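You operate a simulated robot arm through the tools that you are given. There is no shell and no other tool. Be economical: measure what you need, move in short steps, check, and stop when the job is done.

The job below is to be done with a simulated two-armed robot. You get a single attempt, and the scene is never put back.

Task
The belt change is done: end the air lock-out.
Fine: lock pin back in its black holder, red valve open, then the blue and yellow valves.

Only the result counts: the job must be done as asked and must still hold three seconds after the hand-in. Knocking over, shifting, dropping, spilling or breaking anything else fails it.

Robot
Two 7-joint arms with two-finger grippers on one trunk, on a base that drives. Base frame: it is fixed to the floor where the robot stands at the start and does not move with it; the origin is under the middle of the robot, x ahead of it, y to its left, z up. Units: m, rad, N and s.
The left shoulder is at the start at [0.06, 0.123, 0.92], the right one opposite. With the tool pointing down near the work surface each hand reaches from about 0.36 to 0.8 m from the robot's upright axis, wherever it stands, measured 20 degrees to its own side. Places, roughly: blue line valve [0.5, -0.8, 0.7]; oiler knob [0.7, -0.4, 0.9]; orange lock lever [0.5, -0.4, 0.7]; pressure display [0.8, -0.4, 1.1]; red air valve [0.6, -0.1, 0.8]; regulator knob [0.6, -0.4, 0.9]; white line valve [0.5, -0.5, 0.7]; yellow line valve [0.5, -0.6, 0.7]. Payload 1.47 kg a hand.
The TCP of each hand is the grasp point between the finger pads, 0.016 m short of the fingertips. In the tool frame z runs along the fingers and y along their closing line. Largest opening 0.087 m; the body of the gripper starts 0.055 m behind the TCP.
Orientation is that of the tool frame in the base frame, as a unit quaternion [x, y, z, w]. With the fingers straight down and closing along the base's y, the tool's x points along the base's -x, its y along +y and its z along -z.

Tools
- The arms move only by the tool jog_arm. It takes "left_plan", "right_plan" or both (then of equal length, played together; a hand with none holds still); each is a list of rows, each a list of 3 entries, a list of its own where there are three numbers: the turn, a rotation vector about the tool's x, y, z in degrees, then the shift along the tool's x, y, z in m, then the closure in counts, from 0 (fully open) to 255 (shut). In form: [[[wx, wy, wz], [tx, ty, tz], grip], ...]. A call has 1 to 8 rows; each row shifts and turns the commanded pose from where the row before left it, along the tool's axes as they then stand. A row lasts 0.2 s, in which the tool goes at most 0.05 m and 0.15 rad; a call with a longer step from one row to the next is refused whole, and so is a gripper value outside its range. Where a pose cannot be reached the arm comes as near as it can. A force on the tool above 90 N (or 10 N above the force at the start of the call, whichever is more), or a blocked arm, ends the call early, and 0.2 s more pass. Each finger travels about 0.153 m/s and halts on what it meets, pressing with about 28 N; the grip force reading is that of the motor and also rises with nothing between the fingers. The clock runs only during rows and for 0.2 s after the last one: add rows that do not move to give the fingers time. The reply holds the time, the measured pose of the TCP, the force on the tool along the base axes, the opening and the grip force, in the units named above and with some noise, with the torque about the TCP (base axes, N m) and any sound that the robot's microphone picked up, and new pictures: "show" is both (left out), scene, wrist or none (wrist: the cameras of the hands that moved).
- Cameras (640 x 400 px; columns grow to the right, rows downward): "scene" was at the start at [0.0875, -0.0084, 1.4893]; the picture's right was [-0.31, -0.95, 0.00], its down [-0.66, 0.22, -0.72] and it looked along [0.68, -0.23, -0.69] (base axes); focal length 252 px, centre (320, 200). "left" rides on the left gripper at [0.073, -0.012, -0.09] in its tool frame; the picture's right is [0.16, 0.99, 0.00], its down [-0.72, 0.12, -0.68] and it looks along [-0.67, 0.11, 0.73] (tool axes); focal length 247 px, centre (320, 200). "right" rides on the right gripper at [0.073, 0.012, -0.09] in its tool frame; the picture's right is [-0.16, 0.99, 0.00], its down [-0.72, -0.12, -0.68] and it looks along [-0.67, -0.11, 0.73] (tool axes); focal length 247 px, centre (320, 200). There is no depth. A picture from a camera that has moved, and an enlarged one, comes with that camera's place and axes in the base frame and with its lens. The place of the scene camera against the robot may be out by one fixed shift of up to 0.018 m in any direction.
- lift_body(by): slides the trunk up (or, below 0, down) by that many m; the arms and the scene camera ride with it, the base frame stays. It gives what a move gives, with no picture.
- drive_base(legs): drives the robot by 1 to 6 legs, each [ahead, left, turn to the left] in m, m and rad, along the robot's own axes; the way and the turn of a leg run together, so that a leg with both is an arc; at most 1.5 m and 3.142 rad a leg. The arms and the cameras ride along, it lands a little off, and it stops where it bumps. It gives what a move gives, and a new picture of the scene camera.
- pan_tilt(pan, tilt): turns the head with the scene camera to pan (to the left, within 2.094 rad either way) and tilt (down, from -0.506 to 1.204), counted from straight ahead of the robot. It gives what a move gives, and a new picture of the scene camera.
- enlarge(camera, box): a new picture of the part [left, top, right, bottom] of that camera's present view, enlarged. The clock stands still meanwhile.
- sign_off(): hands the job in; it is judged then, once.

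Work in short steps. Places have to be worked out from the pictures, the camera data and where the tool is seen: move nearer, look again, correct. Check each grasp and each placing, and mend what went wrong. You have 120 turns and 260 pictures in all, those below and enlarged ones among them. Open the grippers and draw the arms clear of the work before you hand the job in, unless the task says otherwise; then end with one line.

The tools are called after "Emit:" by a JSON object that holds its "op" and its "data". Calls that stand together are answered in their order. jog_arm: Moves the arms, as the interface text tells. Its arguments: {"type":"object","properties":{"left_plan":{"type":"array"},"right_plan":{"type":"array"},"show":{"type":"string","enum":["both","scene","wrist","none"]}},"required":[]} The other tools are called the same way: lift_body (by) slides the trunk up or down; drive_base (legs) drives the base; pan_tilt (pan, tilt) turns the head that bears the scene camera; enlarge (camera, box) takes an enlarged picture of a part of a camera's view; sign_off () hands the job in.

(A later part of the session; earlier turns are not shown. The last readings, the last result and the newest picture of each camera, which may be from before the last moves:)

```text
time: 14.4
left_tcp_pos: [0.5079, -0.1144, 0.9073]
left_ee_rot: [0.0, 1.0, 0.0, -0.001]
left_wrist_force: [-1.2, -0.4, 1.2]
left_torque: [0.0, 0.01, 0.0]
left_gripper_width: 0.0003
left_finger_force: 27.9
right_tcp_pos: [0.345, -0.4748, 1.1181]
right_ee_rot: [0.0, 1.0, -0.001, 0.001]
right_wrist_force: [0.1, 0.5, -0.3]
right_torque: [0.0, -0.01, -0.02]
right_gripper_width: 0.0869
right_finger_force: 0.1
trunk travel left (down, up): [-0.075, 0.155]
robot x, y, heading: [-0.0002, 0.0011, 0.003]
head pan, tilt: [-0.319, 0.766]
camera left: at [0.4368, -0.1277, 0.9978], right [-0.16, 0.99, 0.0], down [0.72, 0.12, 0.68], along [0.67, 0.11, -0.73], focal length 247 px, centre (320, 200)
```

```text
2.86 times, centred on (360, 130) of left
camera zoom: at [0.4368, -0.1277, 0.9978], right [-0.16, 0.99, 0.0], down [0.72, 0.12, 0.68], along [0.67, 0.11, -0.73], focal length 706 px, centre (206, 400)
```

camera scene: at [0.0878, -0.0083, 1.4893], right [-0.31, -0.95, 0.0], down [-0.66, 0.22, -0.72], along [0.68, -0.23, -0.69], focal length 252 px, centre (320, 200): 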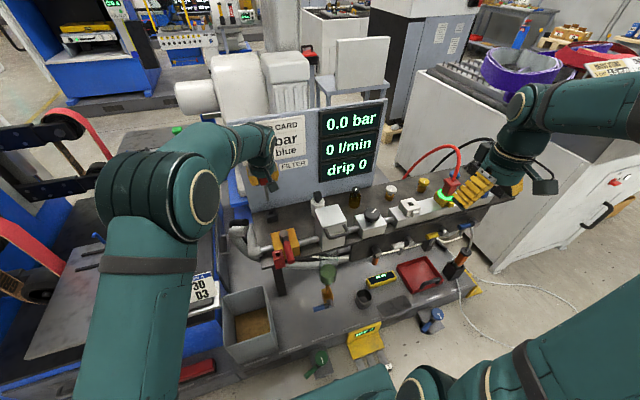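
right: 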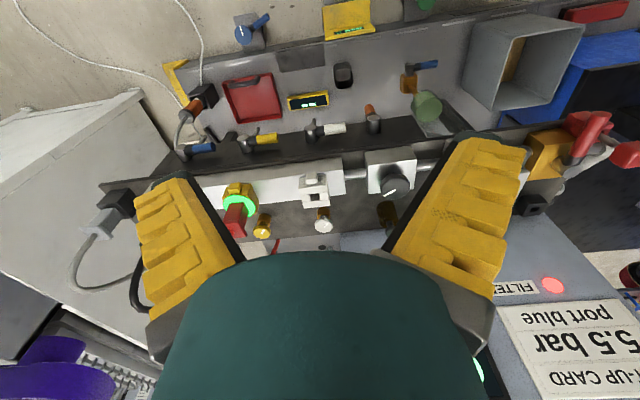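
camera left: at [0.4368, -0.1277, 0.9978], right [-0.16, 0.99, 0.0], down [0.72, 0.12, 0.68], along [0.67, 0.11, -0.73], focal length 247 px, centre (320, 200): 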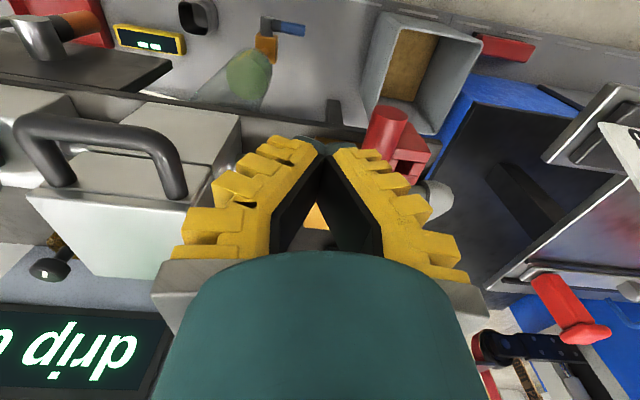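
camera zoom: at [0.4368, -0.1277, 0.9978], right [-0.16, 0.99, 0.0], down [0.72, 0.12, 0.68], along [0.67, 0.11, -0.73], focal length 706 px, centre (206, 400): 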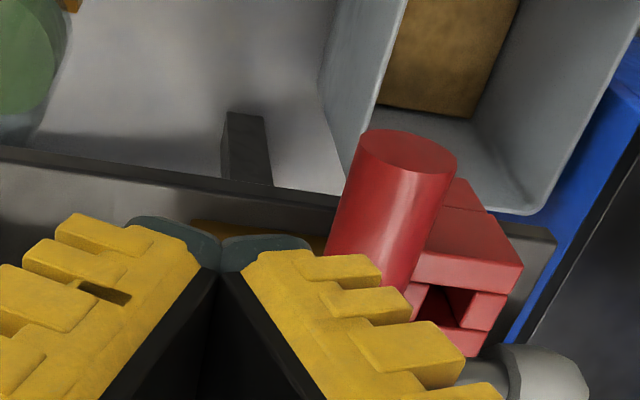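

Clear beside the handle. I lower so the tips are at about z 0.841 and approach +y to near contact.

Emit:
{"op": "jog_arm", "data": {"left_plan": [[[0, 0, 0], [0, 0, 0.025], 255], [[0, 0, 0], [-0.003, 0, 0.025], 255], [[0, 0, 0], [0, 0.007, 0], 255], [[0, 0, 0], [0, 0.006, 0], 255], [[0, 0, 0], [0, 0, 0], 255]], "show": "wrist"}}

Emit:
{"op": "enlarge", "data": {"camera": "left", "box": [260, 60, 460, 200]}}

```text
time: 15.6
left_tcp_pos: [0.5103, -0.1019, 0.8562]
left_ee_rot: [0.001, 1.0, 0.0, 0.0]
left_wrist_force: [-1.6, -1.2, 1.2]
left_torque: [0.01, -0.01, 0.03]
left_gripper_width: 0.0
left_finger_force: 27.8
right_tcp_pos: [0.3444, -0.4744, 1.1184]
right_ee_rot: [0.001, 1.0, 0.0, 0.0]
right_wrist_force: [-1.0, 0.1, -0.5]
right_torque: [-0.01, -0.02, 0.0]
right_gripper_width: 0.087
right_finger_force: 0.1
trunk travel left (down, up): [-0.075, 0.155]
robot x, y, heading: [0.0019, 0.0003, 0.007]
head pan, tilt: [-0.319, 0.766]
camera left: at [0.4381, -0.1143, 0.9462], right [-0.16, 0.99, 0.0], down [0.72, 0.12, 0.68], along [0.67, 0.11, -0.73], focal length 247 px, centre (320, 200)
```

left: 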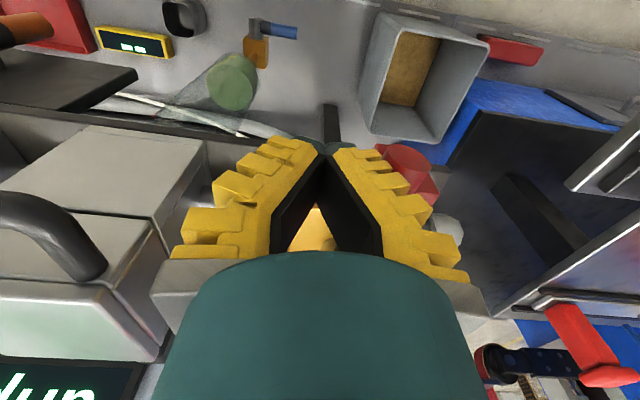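

```text
2.86 times, centred on (360, 130) of left
camera zoom: at [0.4381, -0.1143, 0.9462], right [-0.16, 0.99, 0.0], down [0.72, 0.12, 0.68], along [0.67, 0.11, -0.73], focal length 706 px, centre (206, 400)
```

zoom: 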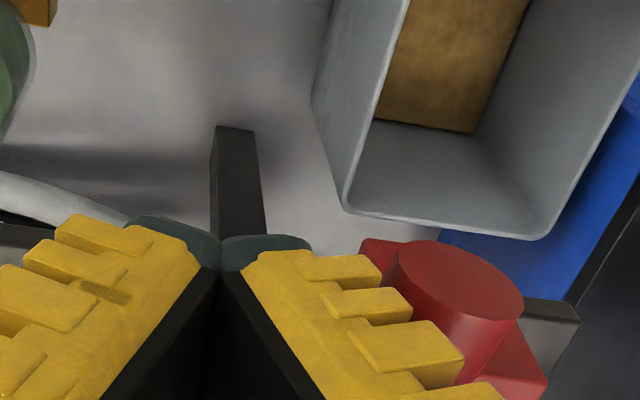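

Near contact. I begin pushing round the pivot, turning the tool with the handle.

Emit:
{"op": "jog_arm", "data": {"left_plan": [[[0, 0, 0], [0, 0.007, 0], 255], [[0, 0, 7.5], [0.0027, 0.0105, 0], 255], [[0, 0, 7.5], [0.0027, 0.0105, 0], 255], [[0, 0, 7.5], [0.0027, 0.0105, 0], 255]], "show": "both"}}

Emit:
{"op": "enlarge", "data": {"camera": "left", "box": [260, 60, 460, 200]}}

```text
time: 16.6
left_tcp_pos: [0.5076, -0.0614, 0.8571]
left_ee_rot: [0.196, 0.981, 0.0, 0.0]
left_wrist_force: [-0.1, -0.7, 0.2]
left_torque: [0.04, -0.03, -0.01]
left_gripper_width: 0.0
left_finger_force: 28.4
right_tcp_pos: [0.3447, -0.4757, 1.1174]
right_ee_rot: [0.0, 1.0, 0.001, -0.001]
right_wrist_force: [-0.3, 0.1, -0.8]
right_torque: [0.04, -0.03, 0.0]
right_gripper_width: 0.0868
right_finger_force: 0.1
trunk travel left (down, up): [-0.075, 0.155]
robot x, y, heading: [0.0012, 0.0002, 0.0]
head pan, tilt: [-0.319, 0.766]
camera scene: at [0.0875, -0.0082, 1.4893], right [-0.31, -0.95, 0.0], down [-0.66, 0.22, -0.72], along [0.68, -0.23, -0.69], focal length 252 px, centre (320, 200)
camera left: at [0.4369, -0.0451, 0.9452], right [0.23, 0.97, 0.0], down [0.71, -0.17, 0.68], along [0.66, -0.16, -0.73], focal length 247 px, centre (320, 200)
```

scene: 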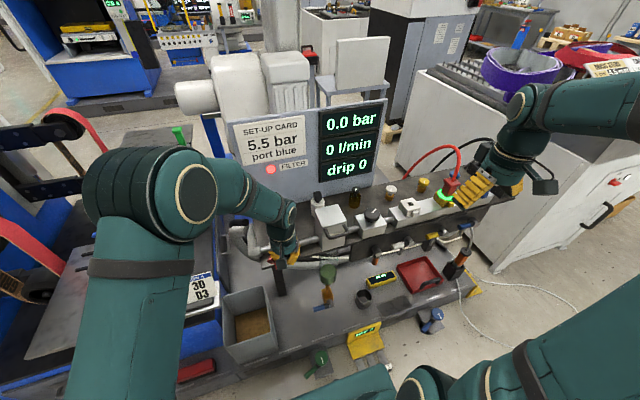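
left: 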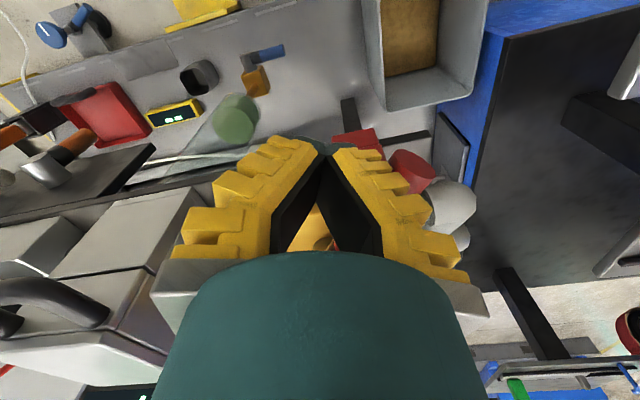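

```text
2.86 times, centred on (360, 130) of left
camera zoom: at [0.4369, -0.0451, 0.9452], right [0.23, 0.97, 0.0], down [0.71, -0.17, 0.68], along [0.66, -0.16, -0.73], focal length 706 px, centre (206, 400)
```

zoom: 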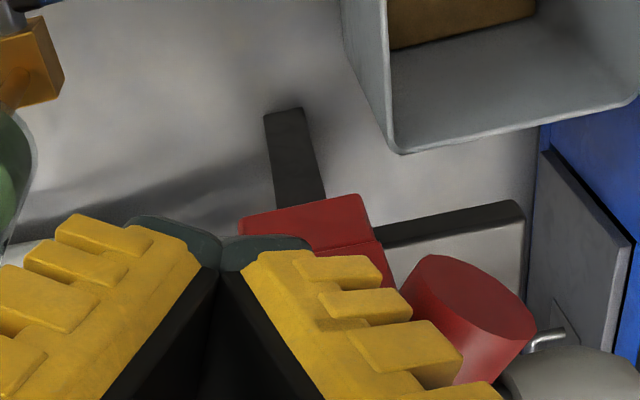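

The handle swings over the clevis freely. Continuing the arc.

Emit:
{"op": "jog_arm", "data": {"left_plan": [[[0, 0, 7.5], [0.0022, 0.0105, 0], 255], [[0, 0, 7.5], [0.0022, 0.0105, 0], 255], [[0, 0, 7.5], [0.0024, 0.0105, 0], 255], [[0, 0, 7.5], [0.0024, 0.0105, 0], 255], [[0, 0, 7.5], [0.0024, 0.0105, 0], 255], [[0, 0, 7.5], [0.0024, 0.0105, 0], 255]], "show": "both"}}

Emit:
{"op": "enlarge", "data": {"camera": "scene", "box": [220, 180, 320, 280]}}

```text
time: 18.0
left_tcp_pos: [0.5366, -0.0058, 0.8579]
left_ee_rot: [0.556, 0.831, 0.0, 0.0]
left_wrist_force: [-0.8, 1.0, 1.1]
left_torque: [-0.02, 0.01, 0.04]
left_gripper_width: 0.0
left_finger_force: 27.5
right_tcp_pos: [0.3443, -0.4746, 1.1174]
right_ee_rot: [0.0, 1.0, -0.001, 0.0]
right_wrist_force: [0.2, 0.1, -0.2]
right_torque: [-0.02, 0.02, 0.03]
right_gripper_width: 0.0872
right_finger_force: 0.0
trunk travel left (down, up): [-0.075, 0.155]
robot x, y, heading: [0.0003, -0.0037, -0.002]
head pan, tilt: [-0.319, 0.766]
camera scene: at [0.0875, -0.0081, 1.4893], right [-0.31, -0.95, 0.0], down [-0.66, 0.22, -0.72], along [0.68, -0.23, -0.69], focal length 252 px, centre (320, 200)
camera left: at [0.5001, 0.0551, 0.947], right [0.85, 0.52, 0.0], down [0.38, -0.63, 0.68], along [0.36, -0.58, -0.73], focal length 247 px, centre (320, 200)
```

scene: 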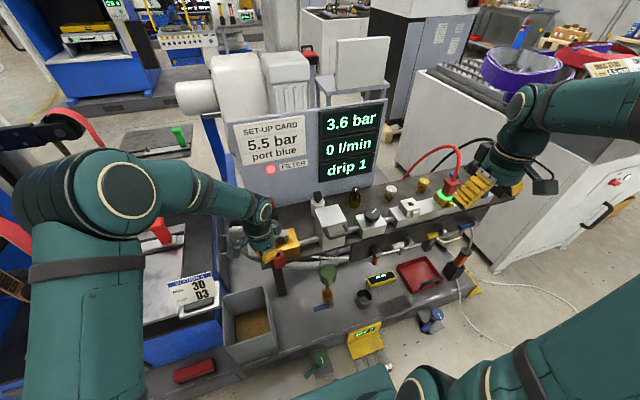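
left: 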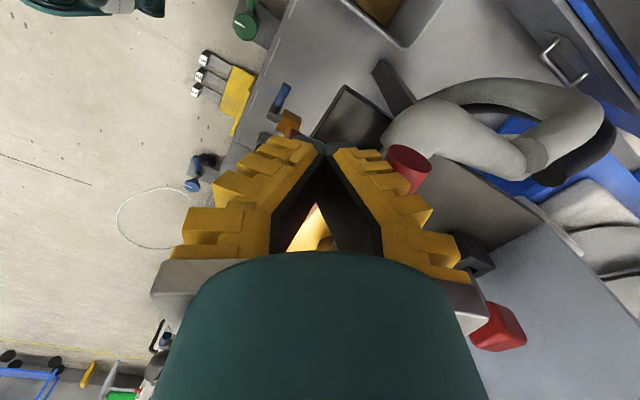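

```text
4.00 times, centred on (270, 230) of scene
camera zoom: at [0.0875, -0.0081, 1.4893], right [-0.31, -0.95, 0.0], down [-0.66, 0.22, -0.72], along [0.68, -0.23, -0.69], focal length 1007 px, centre (520, 80)
```

zoom: 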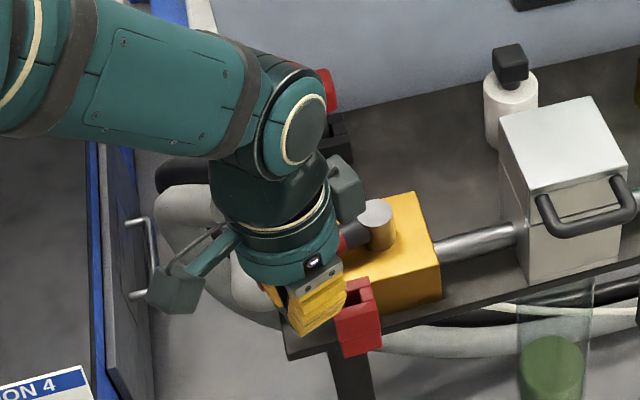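

Pressure is coming up (3.6 bar). I finish the remaining ~25° to the stop.

Emit:
{"op": "jog_arm", "data": {"left_plan": [[[0, 0, 7.5], [0.001, 0.0115, 0], 255], [[0, 0, 7.5], [0.001, 0.0115, 0], 255], [[0, 0, 7.5], [0.0015, 0.0115, 0], 255], [[0, 0, 0], [0, 0, 0], 255]], "show": "both"}}

Emit:
{"op": "enlarge", "data": {"camera": "scene", "box": [220, 180, 320, 280]}}

```text
time: 19.0
left_tcp_pos: [0.5594, 0.0063, 0.8571]
left_ee_rot: [0.709, 0.705, -0.002, -0.006]
left_wrist_force: [-52.2, 5.8, 3.4]
left_torque: [-0.02, 0.13, -0.29]
left_gripper_width: 0.0
left_finger_force: 26.7
right_tcp_pos: [0.3404, -0.4743, 1.1188]
right_ee_rot: [0.001, 1.0, 0.0, 0.002]
right_wrist_force: [-0.1, -0.3, -0.5]
right_torque: [-0.03, -0.01, -0.01]
right_gripper_width: 0.0869
right_finger_force: 0.1
trunk travel left (down, up): [-0.075, 0.155]
robot x, y, heading: [0.0015, 0.0024, -0.005]
head pan, tilt: [-0.319, 0.766]
camera scene: at [0.0812, -0.0077, 1.4897], right [-0.31, -0.95, 0.0], down [-0.66, 0.22, -0.72], along [0.69, -0.23, -0.69], focal length 252 px, centre (320, 200)
camera left: at [0.551, 0.0776, 0.9469], right [0.99, 0.15, -0.01], down [0.12, -0.73, 0.68], along [0.1, -0.67, -0.74], focal length 247 px, centre (320, 200)
```

scene: 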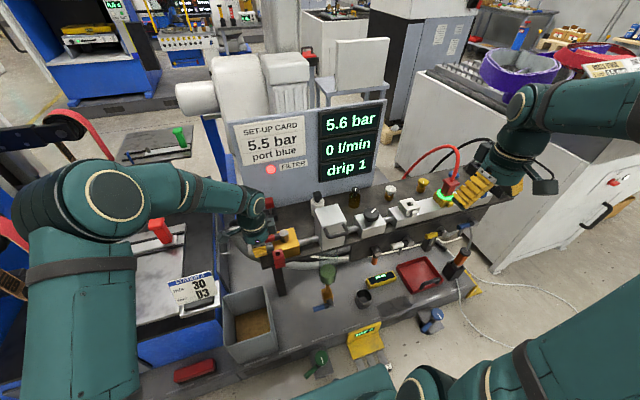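
left: 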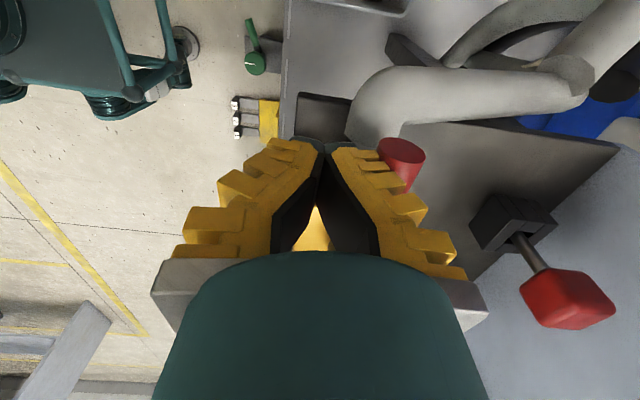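

```text
4.00 times, centred on (270, 230) of scene
camera zoom: at [0.0812, -0.0077, 1.4897], right [-0.31, -0.95, 0.0], down [-0.66, 0.22, -0.72], along [0.69, -0.23, -0.69], focal length 1007 px, centre (520, 80)
```

zoom: 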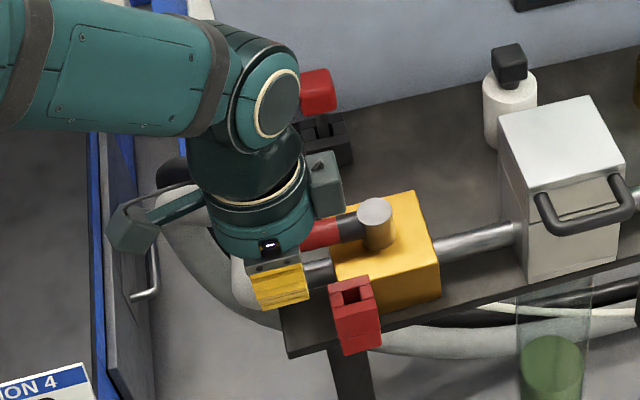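

The handle is at its stop, lying along the pipe, and the line is at 5.6 bar. I back off and raise the left hand clear, then aim the head at the line valves.

Emit:
{"op": "jog_arm", "data": {"left_plan": [[[0, 0, 0], [0, -0.02, 0], 255], [[0, 0, 0], [0, -0.02, -0.02], 255], [[0, 0, 0], [0, -0.02, -0.045], 255], [[0, 0, -7.5], [0, -0.01, -0.045], 255], [[0, 0, -7.5], [0, 0, -0.045], 255], [[0, 0, -8], [0, 0, -0.045], 255], [[0, 0, -8], [0, 0, 0], 255], [[0, 0, -8], [0, 0, 0], 255]], "show": "scene"}}

Emit:
{"op": "enlarge", "data": {"camera": "scene", "box": [220, 170, 340, 290]}}

Emit:
{"op": "enlarge", "data": {"camera": "scene", "box": [360, 200, 500, 290]}}

```text
time: 20.8
left_tcp_pos: [0.4978, 0.0038, 1.0582]
left_ee_rot: [0.429, 0.903, 0.0, 0.001]
left_wrist_force: [-1.2, -0.7, 0.5]
left_torque: [-0.03, 0.03, -0.02]
left_gripper_width: 0.0
left_finger_force: 28.3
right_tcp_pos: [0.3447, -0.4744, 1.1177]
right_ee_rot: [-0.001, 1.0, 0.0, -0.001]
right_wrist_force: [0.3, 0.7, -1.3]
right_torque: [0.02, -0.01, -0.03]
right_gripper_width: 0.0873
right_finger_force: 0.0
trunk travel left (down, up): [-0.075, 0.155]
robot x, y, heading: [-0.0003, -0.0001, 0.003]
head pan, tilt: [-0.319, 0.766]
camera scene: at [0.0872, -0.0084, 1.4893], right [-0.31, -0.95, 0.0], down [-0.66, 0.22, -0.72], along [0.68, -0.23, -0.69], focal length 252 px, centre (320, 200)
```

scene: 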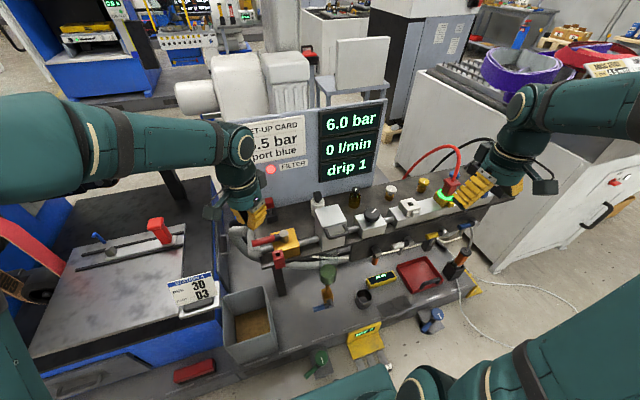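

```text
3.33 times, centred on (280, 230) of scene
camera zoom: at [0.0872, -0.0084, 1.4893], right [-0.31, -0.95, 0.0], down [-0.66, 0.22, -0.72], along [0.68, -0.23, -0.69], focal length 839 px, centre (453, 100)
```

zoom: 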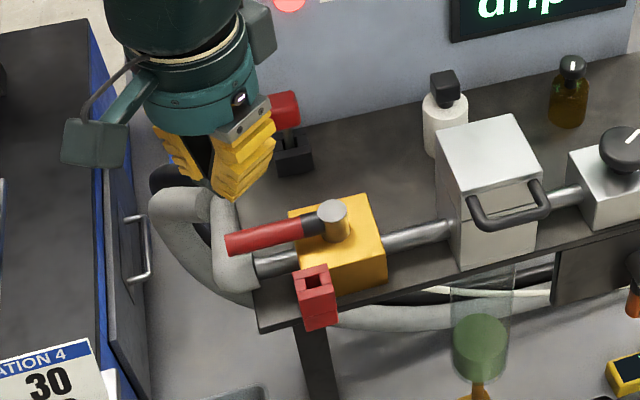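

```text
4.44 times, centred on (430, 245) of scene
camera zoom: at [0.0872, -0.0084, 1.4893], right [-0.31, -0.95, 0.0], down [-0.66, 0.22, -0.72], along [0.68, -0.23, -0.69], focal length 1119 px, centre (-169, 0)
```

zoom: 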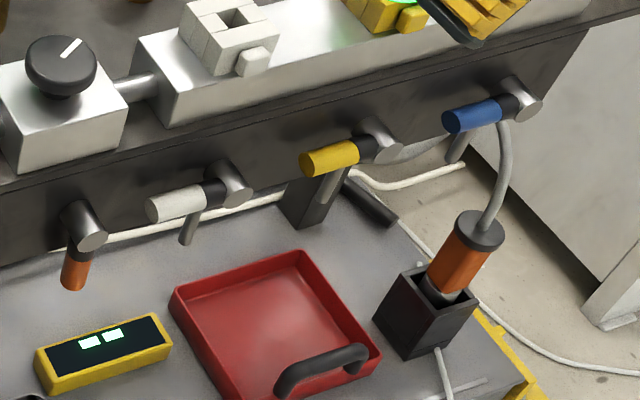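

The red handle lies along the pipe, pressure 6.0 bar. The blue valve is beyond the right hand's reach from here, so I'll pull the left arm back and check the floor to the right before driving.

Emit:
{"op": "jog_arm", "data": {"left_plan": [[[0, 0, 0], [0.021, -0.026, -0.02], 255], [[0, 0, 0], [0.021, -0.026, -0.02], 255], [[0, 0, 0], [0.021, -0.026, -0.02], 0], [[0, 0, -8], [0, 0, 0], 0], [[0, 0, -8], [0, 0, 0], 0], [[0, 0, -8], [0, 0, 0], 0]], "show": "none"}}

Emit:
{"op": "pan_tilt", "data": {"pan": -1.2, "tilt": 0.95}}

```text
time: 22.2
left_tcp_pos: [0.3991, 0.0047, 1.1164]
left_ee_rot: [0.233, 0.973, 0.0, 0.0]
left_wrist_force: [-0.6, -0.7, -0.3]
left_torque: [0.04, 0.0, 0.0]
left_gripper_width: 0.0871
left_finger_force: 0.0
right_tcp_pos: [0.3447, -0.4747, 1.1183]
right_ee_rot: [0.0, 1.0, 0.0, -0.001]
right_wrist_force: [0.1, 0.0, -0.4]
right_torque: [0.04, -0.05, 0.01]
right_gripper_width: 0.0868
right_finger_force: 0.0
trunk travel left (down, up): [-0.075, 0.155]
robot x, y, heading: [0.0012, -0.0038, 0.002]
head pan, tilt: [-0.319, 0.766]
```

```text
time: 23.4
left_tcp_pos: [0.3988, 0.0041, 1.118]
left_ee_rot: [0.233, 0.973, 0.0, 0.0]
left_wrist_force: [0.0, 0.6, 0.2]
left_torque: [0.0, -0.01, 0.0]
left_gripper_width: 0.0872
left_finger_force: 0.1
right_tcp_pos: [0.3443, -0.4758, 1.1171]
right_ee_rot: [0.0, 1.0, -0.001, 0.0]
right_wrist_force: [0.3, 0.8, 0.3]
right_torque: [0.01, 0.0, 0.0]
right_gripper_width: 0.0873
right_finger_force: 0.0
trunk travel left (down, up): [-0.075, 0.155]
robot x, y, heading: [0.0024, 0.0018, -0.003]
head pan, tilt: [-1.201, 0.949]
camera scene: at [0.0359, -0.0504, 1.4751], right [-0.93, -0.36, 0.0], down [-0.29, 0.76, -0.58], along [0.21, -0.54, -0.81], focal length 252 px, centre (320, 200)
```

scene: 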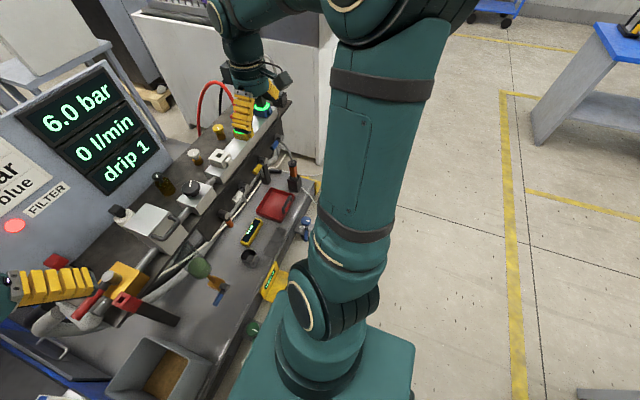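

The floor to the right is free. I drive back 5 cm (clear of the foot valves/pedals) and 0.35 m to the right, and look at the line valves.

Emit:
{"op": "drive_base", "data": {"legs": [[-0.05, 0, 0], [0, -0.35, 0]]}}

Emit:
{"op": "pan_tilt", "data": {"pan": -0.6, "tilt": 0.85}}

Emit:
{"op": "enlarge", "data": {"camera": "scene", "box": [250, 80, 410, 220]}}

```text
time: 27.6
left_tcp_pos: [0.3477, -0.3515, 1.1166]
left_ee_rot: [0.235, 0.972, 0.001, 0.0]
left_wrist_force: [-0.4, -0.7, -0.1]
left_torque: [-0.02, -0.02, -0.01]
left_gripper_width: 0.0871
left_finger_force: 0.0
right_tcp_pos: [0.2916, -0.8318, 1.1177]
right_ee_rot: [0.001, 1.0, 0.0, 0.0]
right_wrist_force: [-0.2, 0.0, 0.4]
right_torque: [0.03, -0.03, -0.04]
right_gripper_width: 0.0871
right_finger_force: 0.0
trunk travel left (down, up): [-0.075, 0.155]
robot x, y, heading: [-0.0544, -0.3526, -0.002]
head pan, tilt: [-1.201, 0.949]
camera scene: at [-0.0155, -0.4053, 1.4751], right [-0.93, -0.36, 0.0], down [-0.29, 0.76, -0.58], along [0.21, -0.54, -0.81], focal length 252 px, centre (320, 200)
```

scene: 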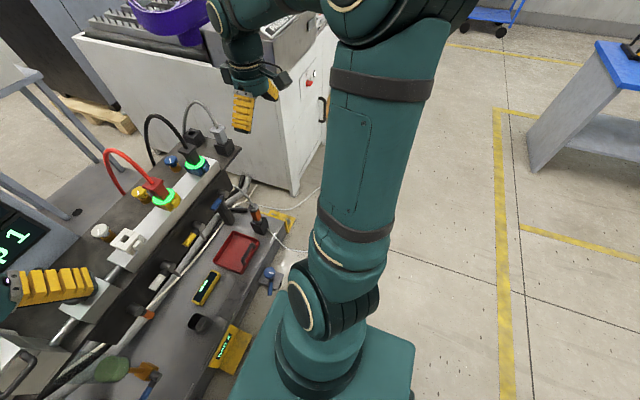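

```text
time: 28.6
left_tcp_pos: [0.3491, -0.3506, 1.117]
left_ee_rot: [0.236, 0.972, 0.001, 0.0]
left_wrist_force: [-0.3, 0.1, 0.3]
left_torque: [-0.03, -0.02, 0.0]
left_gripper_width: 0.0868
left_finger_force: 0.1
right_tcp_pos: [0.2915, -0.8307, 1.117]
right_ee_rot: [0.002, 1.0, 0.0, 0.0]
right_wrist_force: [0.4, -0.5, 0.5]
right_torque: [0.0, -0.01, -0.01]
right_gripper_width: 0.0871
right_finger_force: 0.0
trunk travel left (down, up): [-0.075, 0.155]
robot x, y, heading: [-0.0498, -0.3576, -0.006]
head pan, tilt: [-0.6, 0.85]
camera scene: at [0.0227, -0.3816, 1.4826], right [-0.57, -0.82, 0.0], down [-0.62, 0.43, -0.66], along [0.54, -0.38, -0.75], focal length 252 px, centre (320, 200)
```

scene: 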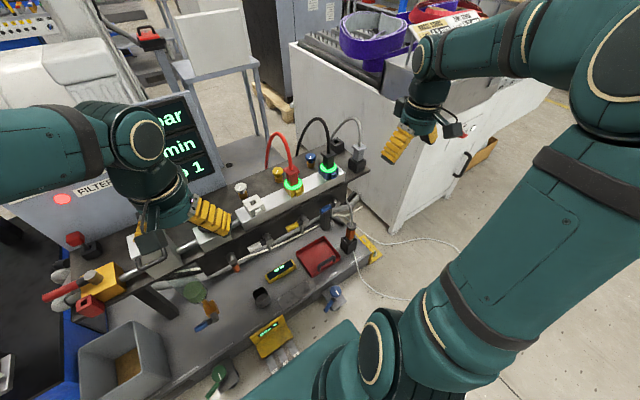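

```text
2.86 times, centred on (330, 150) of scene
camera zoom: at [0.0227, -0.3816, 1.4826], right [-0.57, -0.82, 0.0], down [-0.62, 0.43, -0.66], along [0.54, -0.38, -0.75], focal length 719 px, centre (291, 343)
```

zoom: 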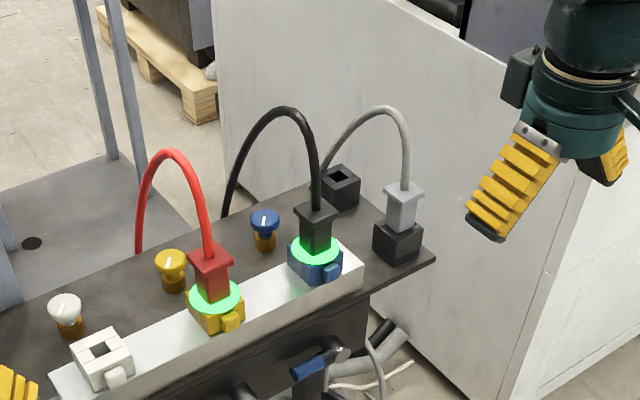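

Emit:
{"op": "enlarge", "data": {"camera": "scene", "box": [220, 190, 380, 290]}}

Emit:
{"op": "enlarge", "data": {"camera": "right", "box": [200, 0, 640, 275]}}

Emit:
{"op": "enlarge", "data": {"camera": "left", "box": [0, 0, 400, 200]}}

```text
4.00 times, centred on (300, 240) of scene
camera zoom: at [0.0227, -0.3816, 1.4826], right [-0.57, -0.82, 0.0], down [-0.62, 0.43, -0.66], along [0.54, -0.38, -0.75], focal length 1007 px, centre (400, 40)
```

zoom: 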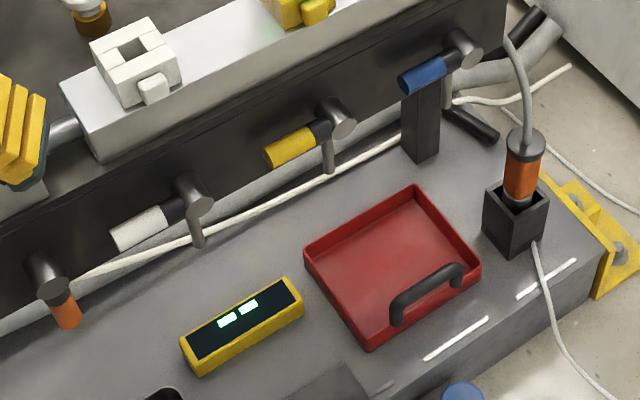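

```text
1.45 times, centred on (420, 138) of right
camera zoom: at [0.219, -0.8185, 1.208], right [0.16, 0.99, 0.0], down [0.72, -0.12, 0.68], along [0.67, -0.11, -0.73], focal length 359 px, centre (174, 291)
```

zoom: 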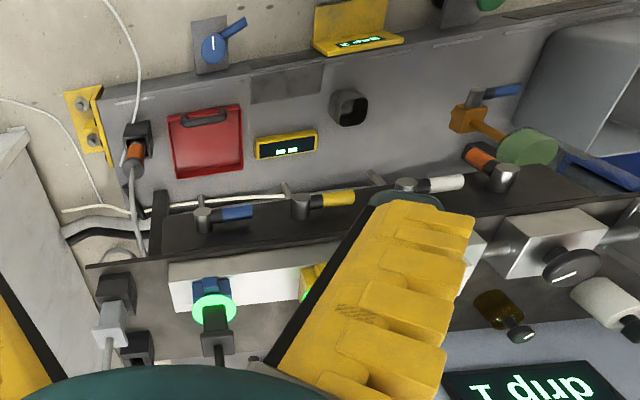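

```text
1.60 times, centred on (200, 100) of left
camera zoom: at [0.279, -0.3296, 1.2058], right [0.31, 0.95, 0.0], down [0.7, -0.23, 0.68], along [0.65, -0.21, -0.73], focal length 395 px, centre (512, 360)
```

zoom: 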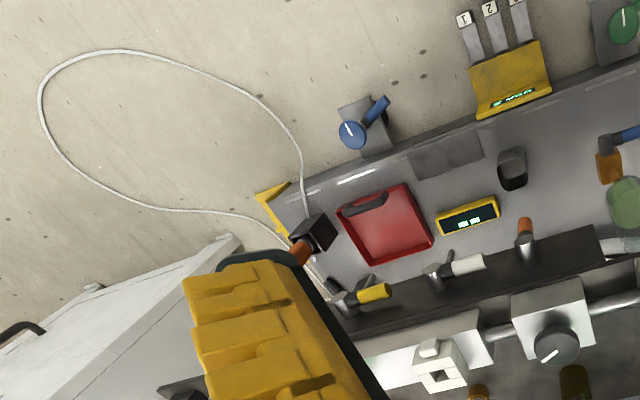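

Blue handle runs roughly y -0.82 → -0.745 and yellow -0.665 → -0.593, both around (x 0.52, z 0.72), pointing sideways; their outlets go downward. The shelf edge overhangs, so I tilt the right tool 45° forward before going near.

Emit:
{"op": "jog_arm", "data": {"right_plan": [[[0, -7.5, 0], [0, 0, 0], 0], [[0, -7.5, 0], [0, 0, 0], 255], [[0, -7.5, 0], [0, 0, 0], 255], [[0, -7.5, 0], [0, 0, 0], 255], [[0, -7.5, 0], [0, 0, 0], 255], [[0, -7.5, 0], [0, 0, 0], 255]], "show": "none"}}

Emit:
{"op": "jog_arm", "data": {"right_plan": [[[0, 0, 0], [0.0192, 0.01, 0.0414], 255], [[0, 0, 0], [0.0192, 0.01, 0.0414], 255], [[0, 0, 0], [0.0192, 0.01, 0.0414], 255], [[0, 0, 0], [0.0192, 0.01, 0.0414], 255], [[0, 0, 0], [0.0192, 0.01, 0.0414], 255], [[0, 0, 0], [0.0192, 0.01, 0.0414], 255]], "show": "both"}}

```text
time: 30.0
left_tcp_pos: [0.3473, -0.3513, 1.1169]
left_ee_rot: [0.235, 0.972, 0.0, 0.0]
left_wrist_force: [-0.3, -0.3, 1.4]
left_torque: [0.01, -0.02, 0.01]
left_gripper_width: 0.0868
left_finger_force: 0.0
right_tcp_pos: [0.2908, -0.8313, 1.1186]
right_ee_rot: [0.002, 0.924, -0.001, 0.383]
right_wrist_force: [0.0, 0.0, 0.8]
right_torque: [0.03, -0.02, 0.0]
right_gripper_width: 0.0
right_finger_force: 28.4
trunk travel left (down, up): [-0.075, 0.155]
robot x, y, heading: [-0.0518, -0.3542, -0.005]
head pan, tilt: [-0.6, 0.85]
```

```text
time: 31.4
left_tcp_pos: [0.3484, -0.3523, 1.1174]
left_ee_rot: [0.235, 0.972, 0.0, -0.001]
left_wrist_force: [-0.3, -0.1, 0.0]
left_torque: [0.04, -0.03, 0.03]
left_gripper_width: 0.087
left_finger_force: 0.0
right_tcp_pos: [0.3857, -0.7655, 0.8653]
right_ee_rot: [0.002, 0.924, -0.001, 0.383]
right_wrist_force: [0.2, 0.2, 0.3]
right_torque: [-0.01, 0.01, 0.02]
right_gripper_width: 0.0003
right_finger_force: 28.0
trunk travel left (down, up): [-0.075, 0.155]
robot x, y, heading: [-0.0551, -0.3569, -0.005]
head pan, tilt: [-0.6, 0.85]
camera scene: at [0.0226, -0.3825, 1.4826], right [-0.57, -0.82, 0.0], down [-0.62, 0.43, -0.66], along [0.54, -0.37, -0.75], focal length 252 px, centre (320, 200)
camera right: at [0.2706, -0.7535, 0.8783], right [0.12, 0.99, 0.11], down [0.03, -0.12, 0.99], along [0.99, -0.11, -0.04], focal length 247 px, centre (320, 200)
```

scene: 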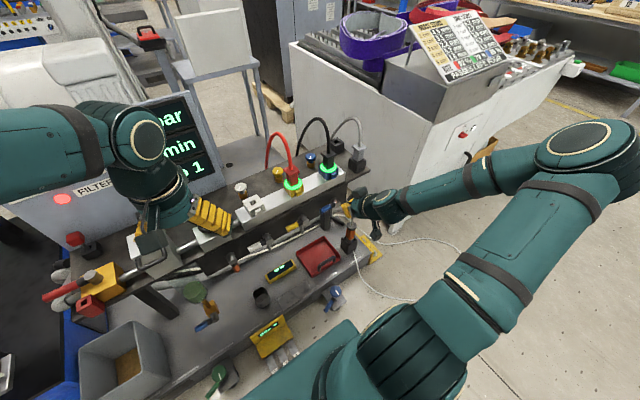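
right: 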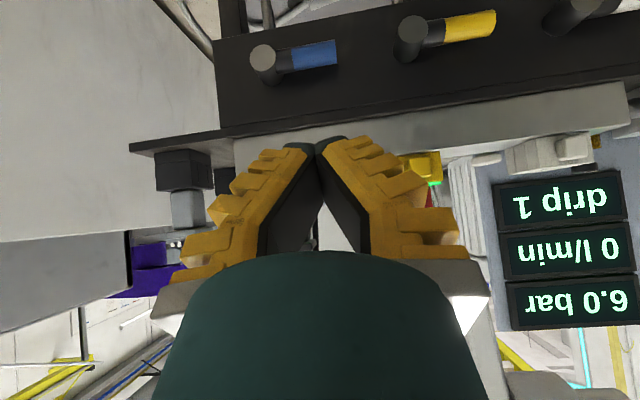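

Emit:
{"op": "enlarge", "data": {"camera": "right", "box": [210, 0, 410, 125]}}

Emit:
{"op": "enlarge", "data": {"camera": "right", "box": [380, 0, 640, 125]}}

```text
3.20 times, centred on (310, 62) of right
camera zoom: at [0.2706, -0.7535, 0.8783], right [0.12, 0.99, 0.11], down [0.03, -0.12, 0.99], along [0.99, -0.11, -0.04], focal length 790 px, centre (352, 640)
```

zoom: 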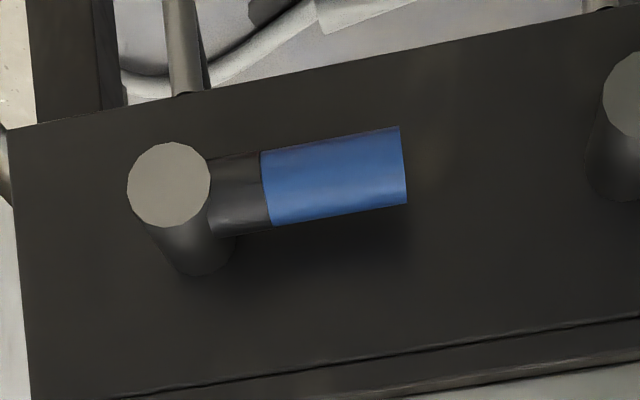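

```text
2.46 times, centred on (510, 62) of right
camera zoom: at [0.2706, -0.7535, 0.8783], right [0.12, 0.99, 0.11], down [0.03, -0.12, 0.99], along [0.99, -0.11, -0.04], focal length 608 px, centre (-148, 538)
```

zoom: 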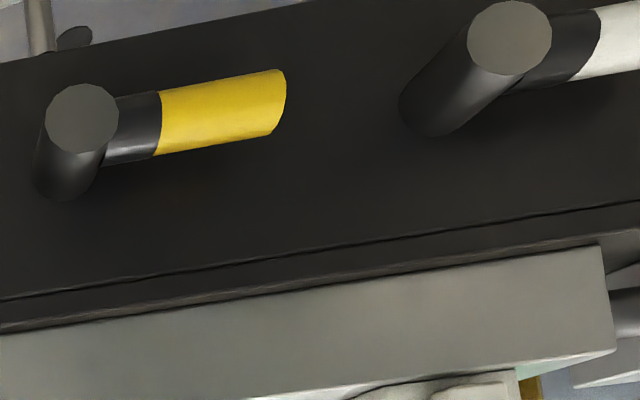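

The valve's outlet stub is directly below its hub. I go lower for a second view to triangulate.

Emit:
{"op": "jog_arm", "data": {"right_plan": [[[0, 0, 0], [0.026, 0.005, 0.026], 255], [[0, 0, 0], [0.026, 0.005, 0.026], 255], [[0, 0, 0], [0, 0, 0], 255]], "show": "wrist"}}

Emit:
{"op": "enlarge", "data": {"camera": "right", "box": [210, 20, 530, 180]}}

```text
time: 32.2
left_tcp_pos: [0.348, -0.3511, 1.1168]
left_ee_rot: [0.236, 0.972, 0.0, 0.0]
left_wrist_force: [-0.3, -0.5, 0.7]
left_torque: [0.0, 0.02, 0.0]
left_gripper_width: 0.0868
left_finger_force: 0.1
right_tcp_pos: [0.3836, -0.7582, 0.7919]
right_ee_rot: [0.002, 0.924, -0.001, 0.383]
right_wrist_force: [0.2, 0.0, -0.2]
right_torque: [-0.02, 0.04, -0.01]
right_gripper_width: 0.0
right_finger_force: 27.6
trunk travel left (down, up): [-0.075, 0.155]
robot x, y, heading: [-0.0529, -0.3567, -0.003]
head pan, tilt: [-0.6, 0.85]
camera right: at [0.2697, -0.7456, 0.8036], right [0.12, 0.99, 0.11], down [0.03, -0.12, 0.99], along [0.99, -0.11, -0.04], focal length 247 px, centre (320, 200)
```

right: 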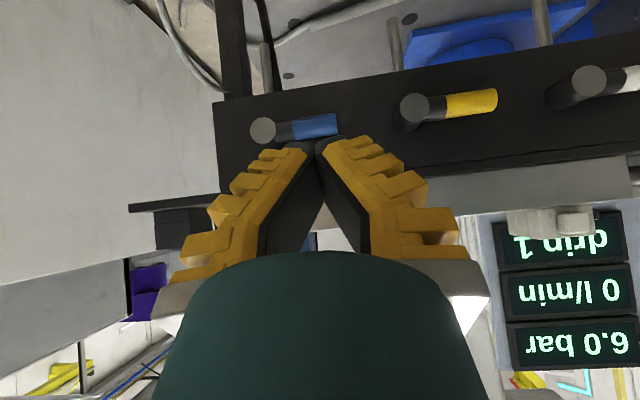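

```text
2.00 times, centred on (370, 100) of right
camera zoom: at [0.2697, -0.7456, 0.8036], right [0.12, 0.99, 0.11], down [0.03, -0.12, 0.99], along [0.99, -0.11, -0.04], focal length 494 px, centre (220, 400)
```

zoom: 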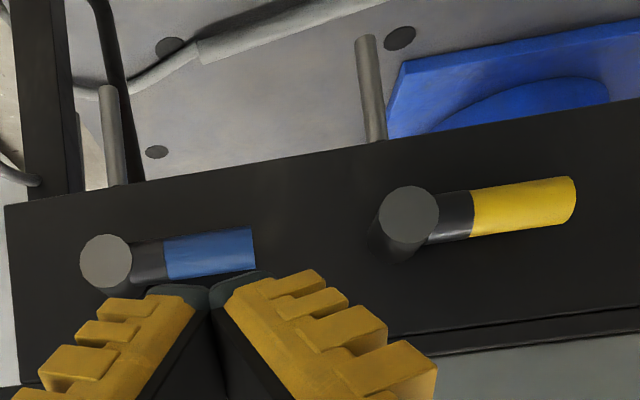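

Triangulated: blue hub end (0.511, -0.823, 0.717), handle horizontal to y -0.746 at z 0.718; yellow hub y -0.672, handle to -0.594. I tilt to 65° and move in front of the blue handle, tips just above it.

Emit:
{"op": "jog_arm", "data": {"right_plan": [[[0, -6.67, 0], [0, 0, 0], 255], [[0, -6.67, 0], [0, 0, 0], 255], [[0, -6.66, 0], [0, 0, 0], 255], [[0, 0, 0], [-0.0028, 0, 0.03], 255], [[0, 0, 0], [-0.0028, 0, 0.03], 255], [[0, 0, 0], [0, 0, 0], 255]], "show": "wrist"}}

Emit:
{"op": "enlarge", "data": {"camera": "right", "box": [210, 80, 410, 240]}}

Emit:
{"op": "enlarge", "data": {"camera": "scene", "box": [280, 170, 380, 250]}}

```text
time: 33.6
left_tcp_pos: [0.3488, -0.3519, 1.116]
left_ee_rot: [0.236, 0.972, 0.0, 0.0]
left_wrist_force: [0.0, -0.1, -0.7]
left_torque: [0.01, 0.0, 0.03]
left_gripper_width: 0.0872
left_finger_force: 0.1
right_tcp_pos: [0.4417, -0.7607, 0.7693]
right_ee_rot: [0.002, 0.844, -0.001, 0.537]
right_wrist_force: [0.2, 0.3, 0.4]
right_torque: [0.01, 0.01, 0.0]
right_gripper_width: 0.0
right_finger_force: 27.9
trunk travel left (down, up): [-0.075, 0.155]
robot x, y, heading: [-0.0525, -0.356, -0.0]
head pan, tilt: [-0.6, 0.85]
camera right: at [0.3304, -0.7486, 0.7411], right [0.07, 0.99, 0.14], down [-0.31, -0.11, 0.94], along [0.95, -0.11, 0.3], focal length 247 px, centre (320, 200)
```

right: 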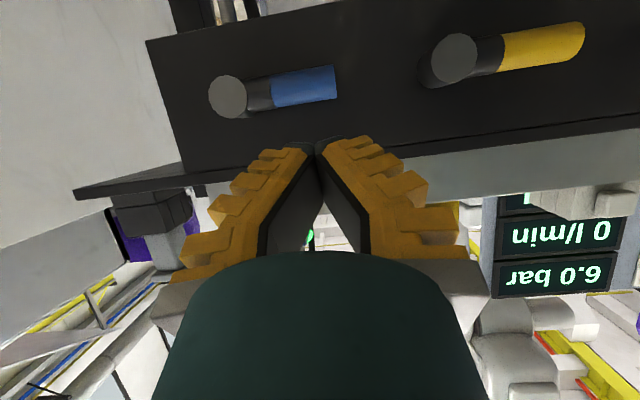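

```text
2.50 times, centred on (310, 160) of right
camera zoom: at [0.3304, -0.7486, 0.7411], right [0.07, 0.99, 0.14], down [-0.31, -0.11, 0.94], along [0.95, -0.11, 0.3], focal length 617 px, centre (345, 300)
```

zoom: 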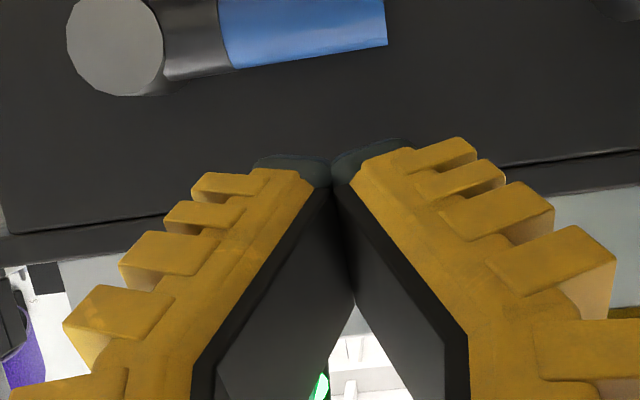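

```text
5.00 times, centred on (330, 210) of scene
camera zoom: at [0.0226, -0.3816, 1.4826], right [-0.57, -0.82, 0.0], down [-0.62, 0.43, -0.66], along [0.54, -0.38, -0.75], focal length 1259 px, centre (270, 150)
```

zoom: 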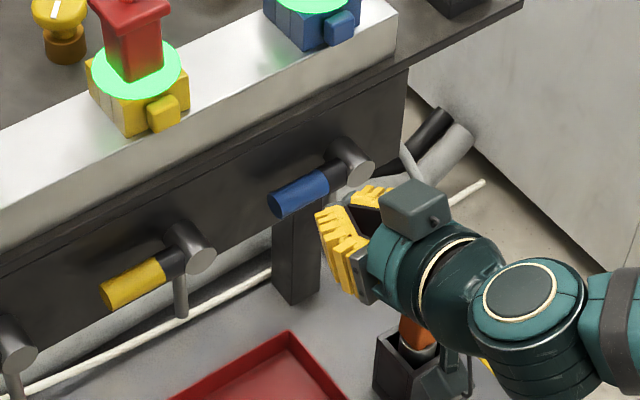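

Hub position confirmed. I advance so the fingers overhang the blue handle a few mm above it.

Emit:
{"op": "jog_arm", "data": {"right_plan": [[[0, 0, 0], [-0.0062, 0.0012, 0.0237], 255], [[0, 0, 0], [-0.0062, 0.0012, 0.0237], 255], [[0, 0, 0], [-0.0062, 0.0012, 0.0237], 255], [[0, 0, 0], [0, 0, 0], 255]], "show": "wrist"}}

Emit:
{"op": "enlarge", "data": {"camera": "scene", "box": [280, 170, 380, 250]}}

```text
time: 34.6
left_tcp_pos: [0.3472, -0.3513, 1.1169]
left_ee_rot: [0.234, 0.972, 0.0, 0.0]
left_wrist_force: [0.2, 0.0, 0.1]
left_torque: [0.01, 0.01, -0.01]
left_gripper_width: 0.087
left_finger_force: 0.0
right_tcp_pos: [0.5168, -0.7601, 0.755]
right_ee_rot: [0.001, 0.843, -0.001, 0.538]
right_wrist_force: [0.1, 1.1, 0.0]
right_torque: [0.04, 0.02, -0.01]
right_gripper_width: 0.0
right_finger_force: 27.9
trunk travel left (down, up): [-0.075, 0.155]
robot x, y, heading: [-0.0534, -0.3541, -0.003]
head pan, tilt: [-0.6, 0.85]
camera right: at [0.4051, -0.7471, 0.7284], right [0.07, 0.99, 0.14], down [-0.31, -0.12, 0.94], along [0.95, -0.11, 0.3], focal length 247 px, centre (320, 200)
```

right: 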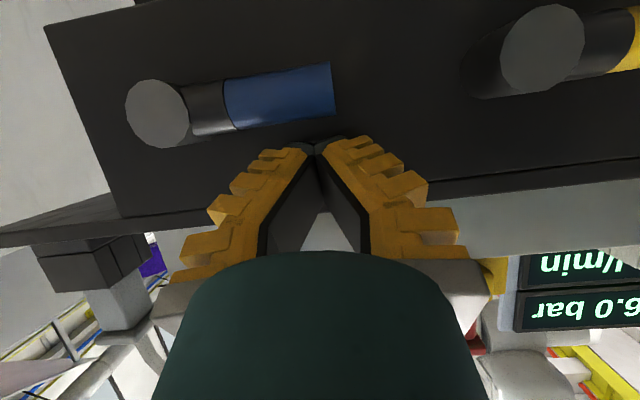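

```text
5.00 times, centred on (330, 210) of scene
camera zoom: at [0.0225, -0.3816, 1.4826], right [-0.57, -0.82, 0.0], down [-0.62, 0.43, -0.66], along [0.54, -0.38, -0.75], focal length 1259 px, centre (270, 150)
```

zoom: 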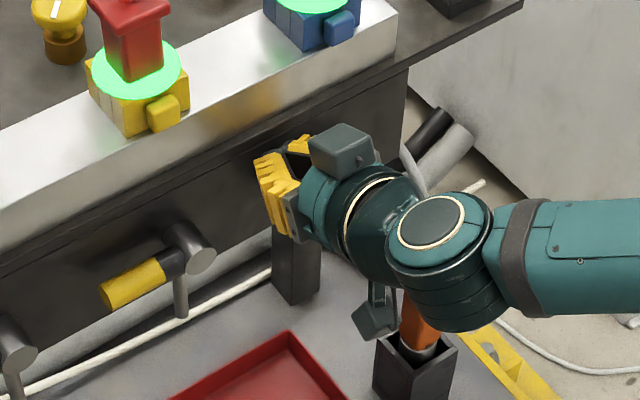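

Fingers overhang the handle, no contact. I push down along the arc.

Emit:
{"op": "jog_arm", "data": {"right_plan": [[[0, 0, 0], [0.0099, 0.003, 0.0024], 255], [[0, 0, 0], [0.0095, 0.002, 0.0044], 255], [[0, 0, 0], [0.013, -0.003, 0.006], 255], [[0, 0, 0], [0.0118, -0.0066, 0.0055], 255]], "show": "wrist"}}

Emit:
{"op": "enlarge", "data": {"camera": "scene", "box": [280, 170, 380, 250]}}

```text
time: 35.6
left_tcp_pos: [0.349, -0.3516, 1.1169]
left_ee_rot: [0.235, 0.972, 0.0, 0.001]
left_wrist_force: [0.3, -0.5, 0.8]
left_torque: [0.03, 0.0, 0.0]
left_gripper_width: 0.0869
left_finger_force: 0.1
right_tcp_pos: [0.5131, -0.7624, 0.708]
right_ee_rot: [0.002, 0.843, -0.002, 0.537]
right_wrist_force: [-1.3, 0.9, 0.6]
right_torque: [0.01, 0.0, -0.02]
right_gripper_width: 0.0001
right_finger_force: 28.2
trunk travel left (down, up): [-0.075, 0.155]
robot x, y, heading: [-0.0512, -0.3568, -0.005]
head pan, tilt: [-0.6, 0.85]
camera right: at [0.4009, -0.7497, 0.6803], right [0.07, 0.99, 0.14], down [-0.31, -0.11, 0.94], along [0.95, -0.11, 0.3], focal length 247 px, centre (320, 200)
```

right: 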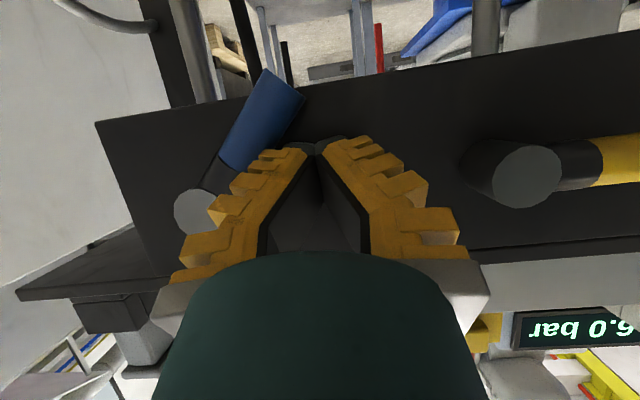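

```text
5.00 times, centred on (330, 210) of scene
camera zoom: at [0.0227, -0.3817, 1.4826], right [-0.57, -0.82, 0.0], down [-0.62, 0.43, -0.66], along [0.54, -0.38, -0.75], focal length 1259 px, centre (270, 150)
```

zoom: 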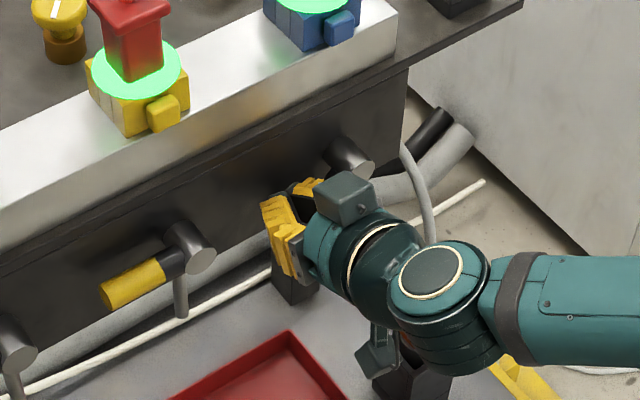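

The blue handle is turning down. I finish the arc to its stop.

Emit:
{"op": "jog_arm", "data": {"right_plan": [[[0, 0, 0], [0.0105, -0.012, 0.0049], 255], [[0, 0, 0], [0.0072, -0.0123, 0.0033], 255], [[0, 0, 0], [0.004, -0.0139, 0.002], 255], [[0, 0, 0], [0, -0.006, 0], 255], [[0, 0, 0], [0, -0.004, 0], 255]], "show": "wrist"}}

Emit:
{"op": "enlarge", "data": {"camera": "right", "box": [160, 0, 420, 200]}}

```text
time: 36.8
left_tcp_pos: [0.3447, -0.3455, 1.1181]
left_ee_rot: [0.234, 0.972, -0.003, 0.002]
left_wrist_force: [-0.7, 0.2, -0.1]
left_torque: [0.01, 0.0, 0.01]
left_gripper_width: 0.0869
left_finger_force: 0.2
right_tcp_pos: [0.5126, -0.7885, 0.6862]
right_ee_rot: [-0.009, 0.843, 0.013, 0.537]
right_wrist_force: [-21.0, 70.7, 17.8]
right_torque: [-1.49, -0.38, -0.22]
right_gripper_width: 0.0
right_finger_force: 26.4
trunk travel left (down, up): [-0.075, 0.155]
robot x, y, heading: [-0.0538, -0.3543, -0.001]
head pan, tilt: [-0.6, 0.85]
camera right: at [0.401, -0.7805, 0.6596], right [0.04, 0.99, 0.15], down [-0.31, -0.14, 0.94], along [0.95, -0.09, 0.3], focal length 247 px, centre (320, 200)
```

right: 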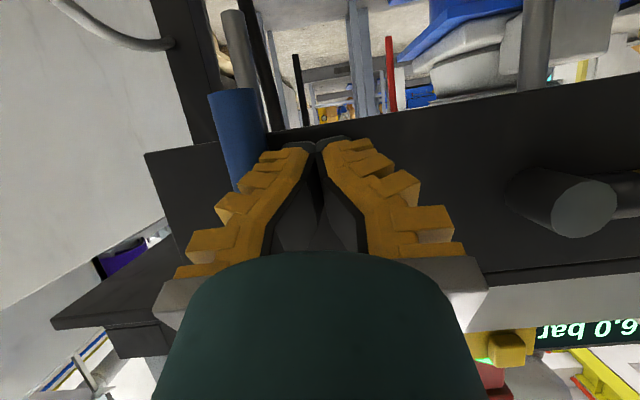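

```text
2.00 times, centred on (290, 100) of right
camera zoom: at [0.401, -0.7805, 0.6596], right [0.04, 0.99, 0.15], down [-0.31, -0.14, 0.94], along [0.95, -0.09, 0.3], focal length 494 px, centre (380, 400)
```

zoom: 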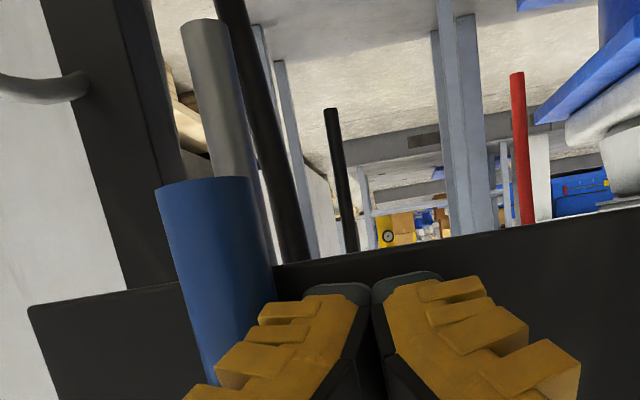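

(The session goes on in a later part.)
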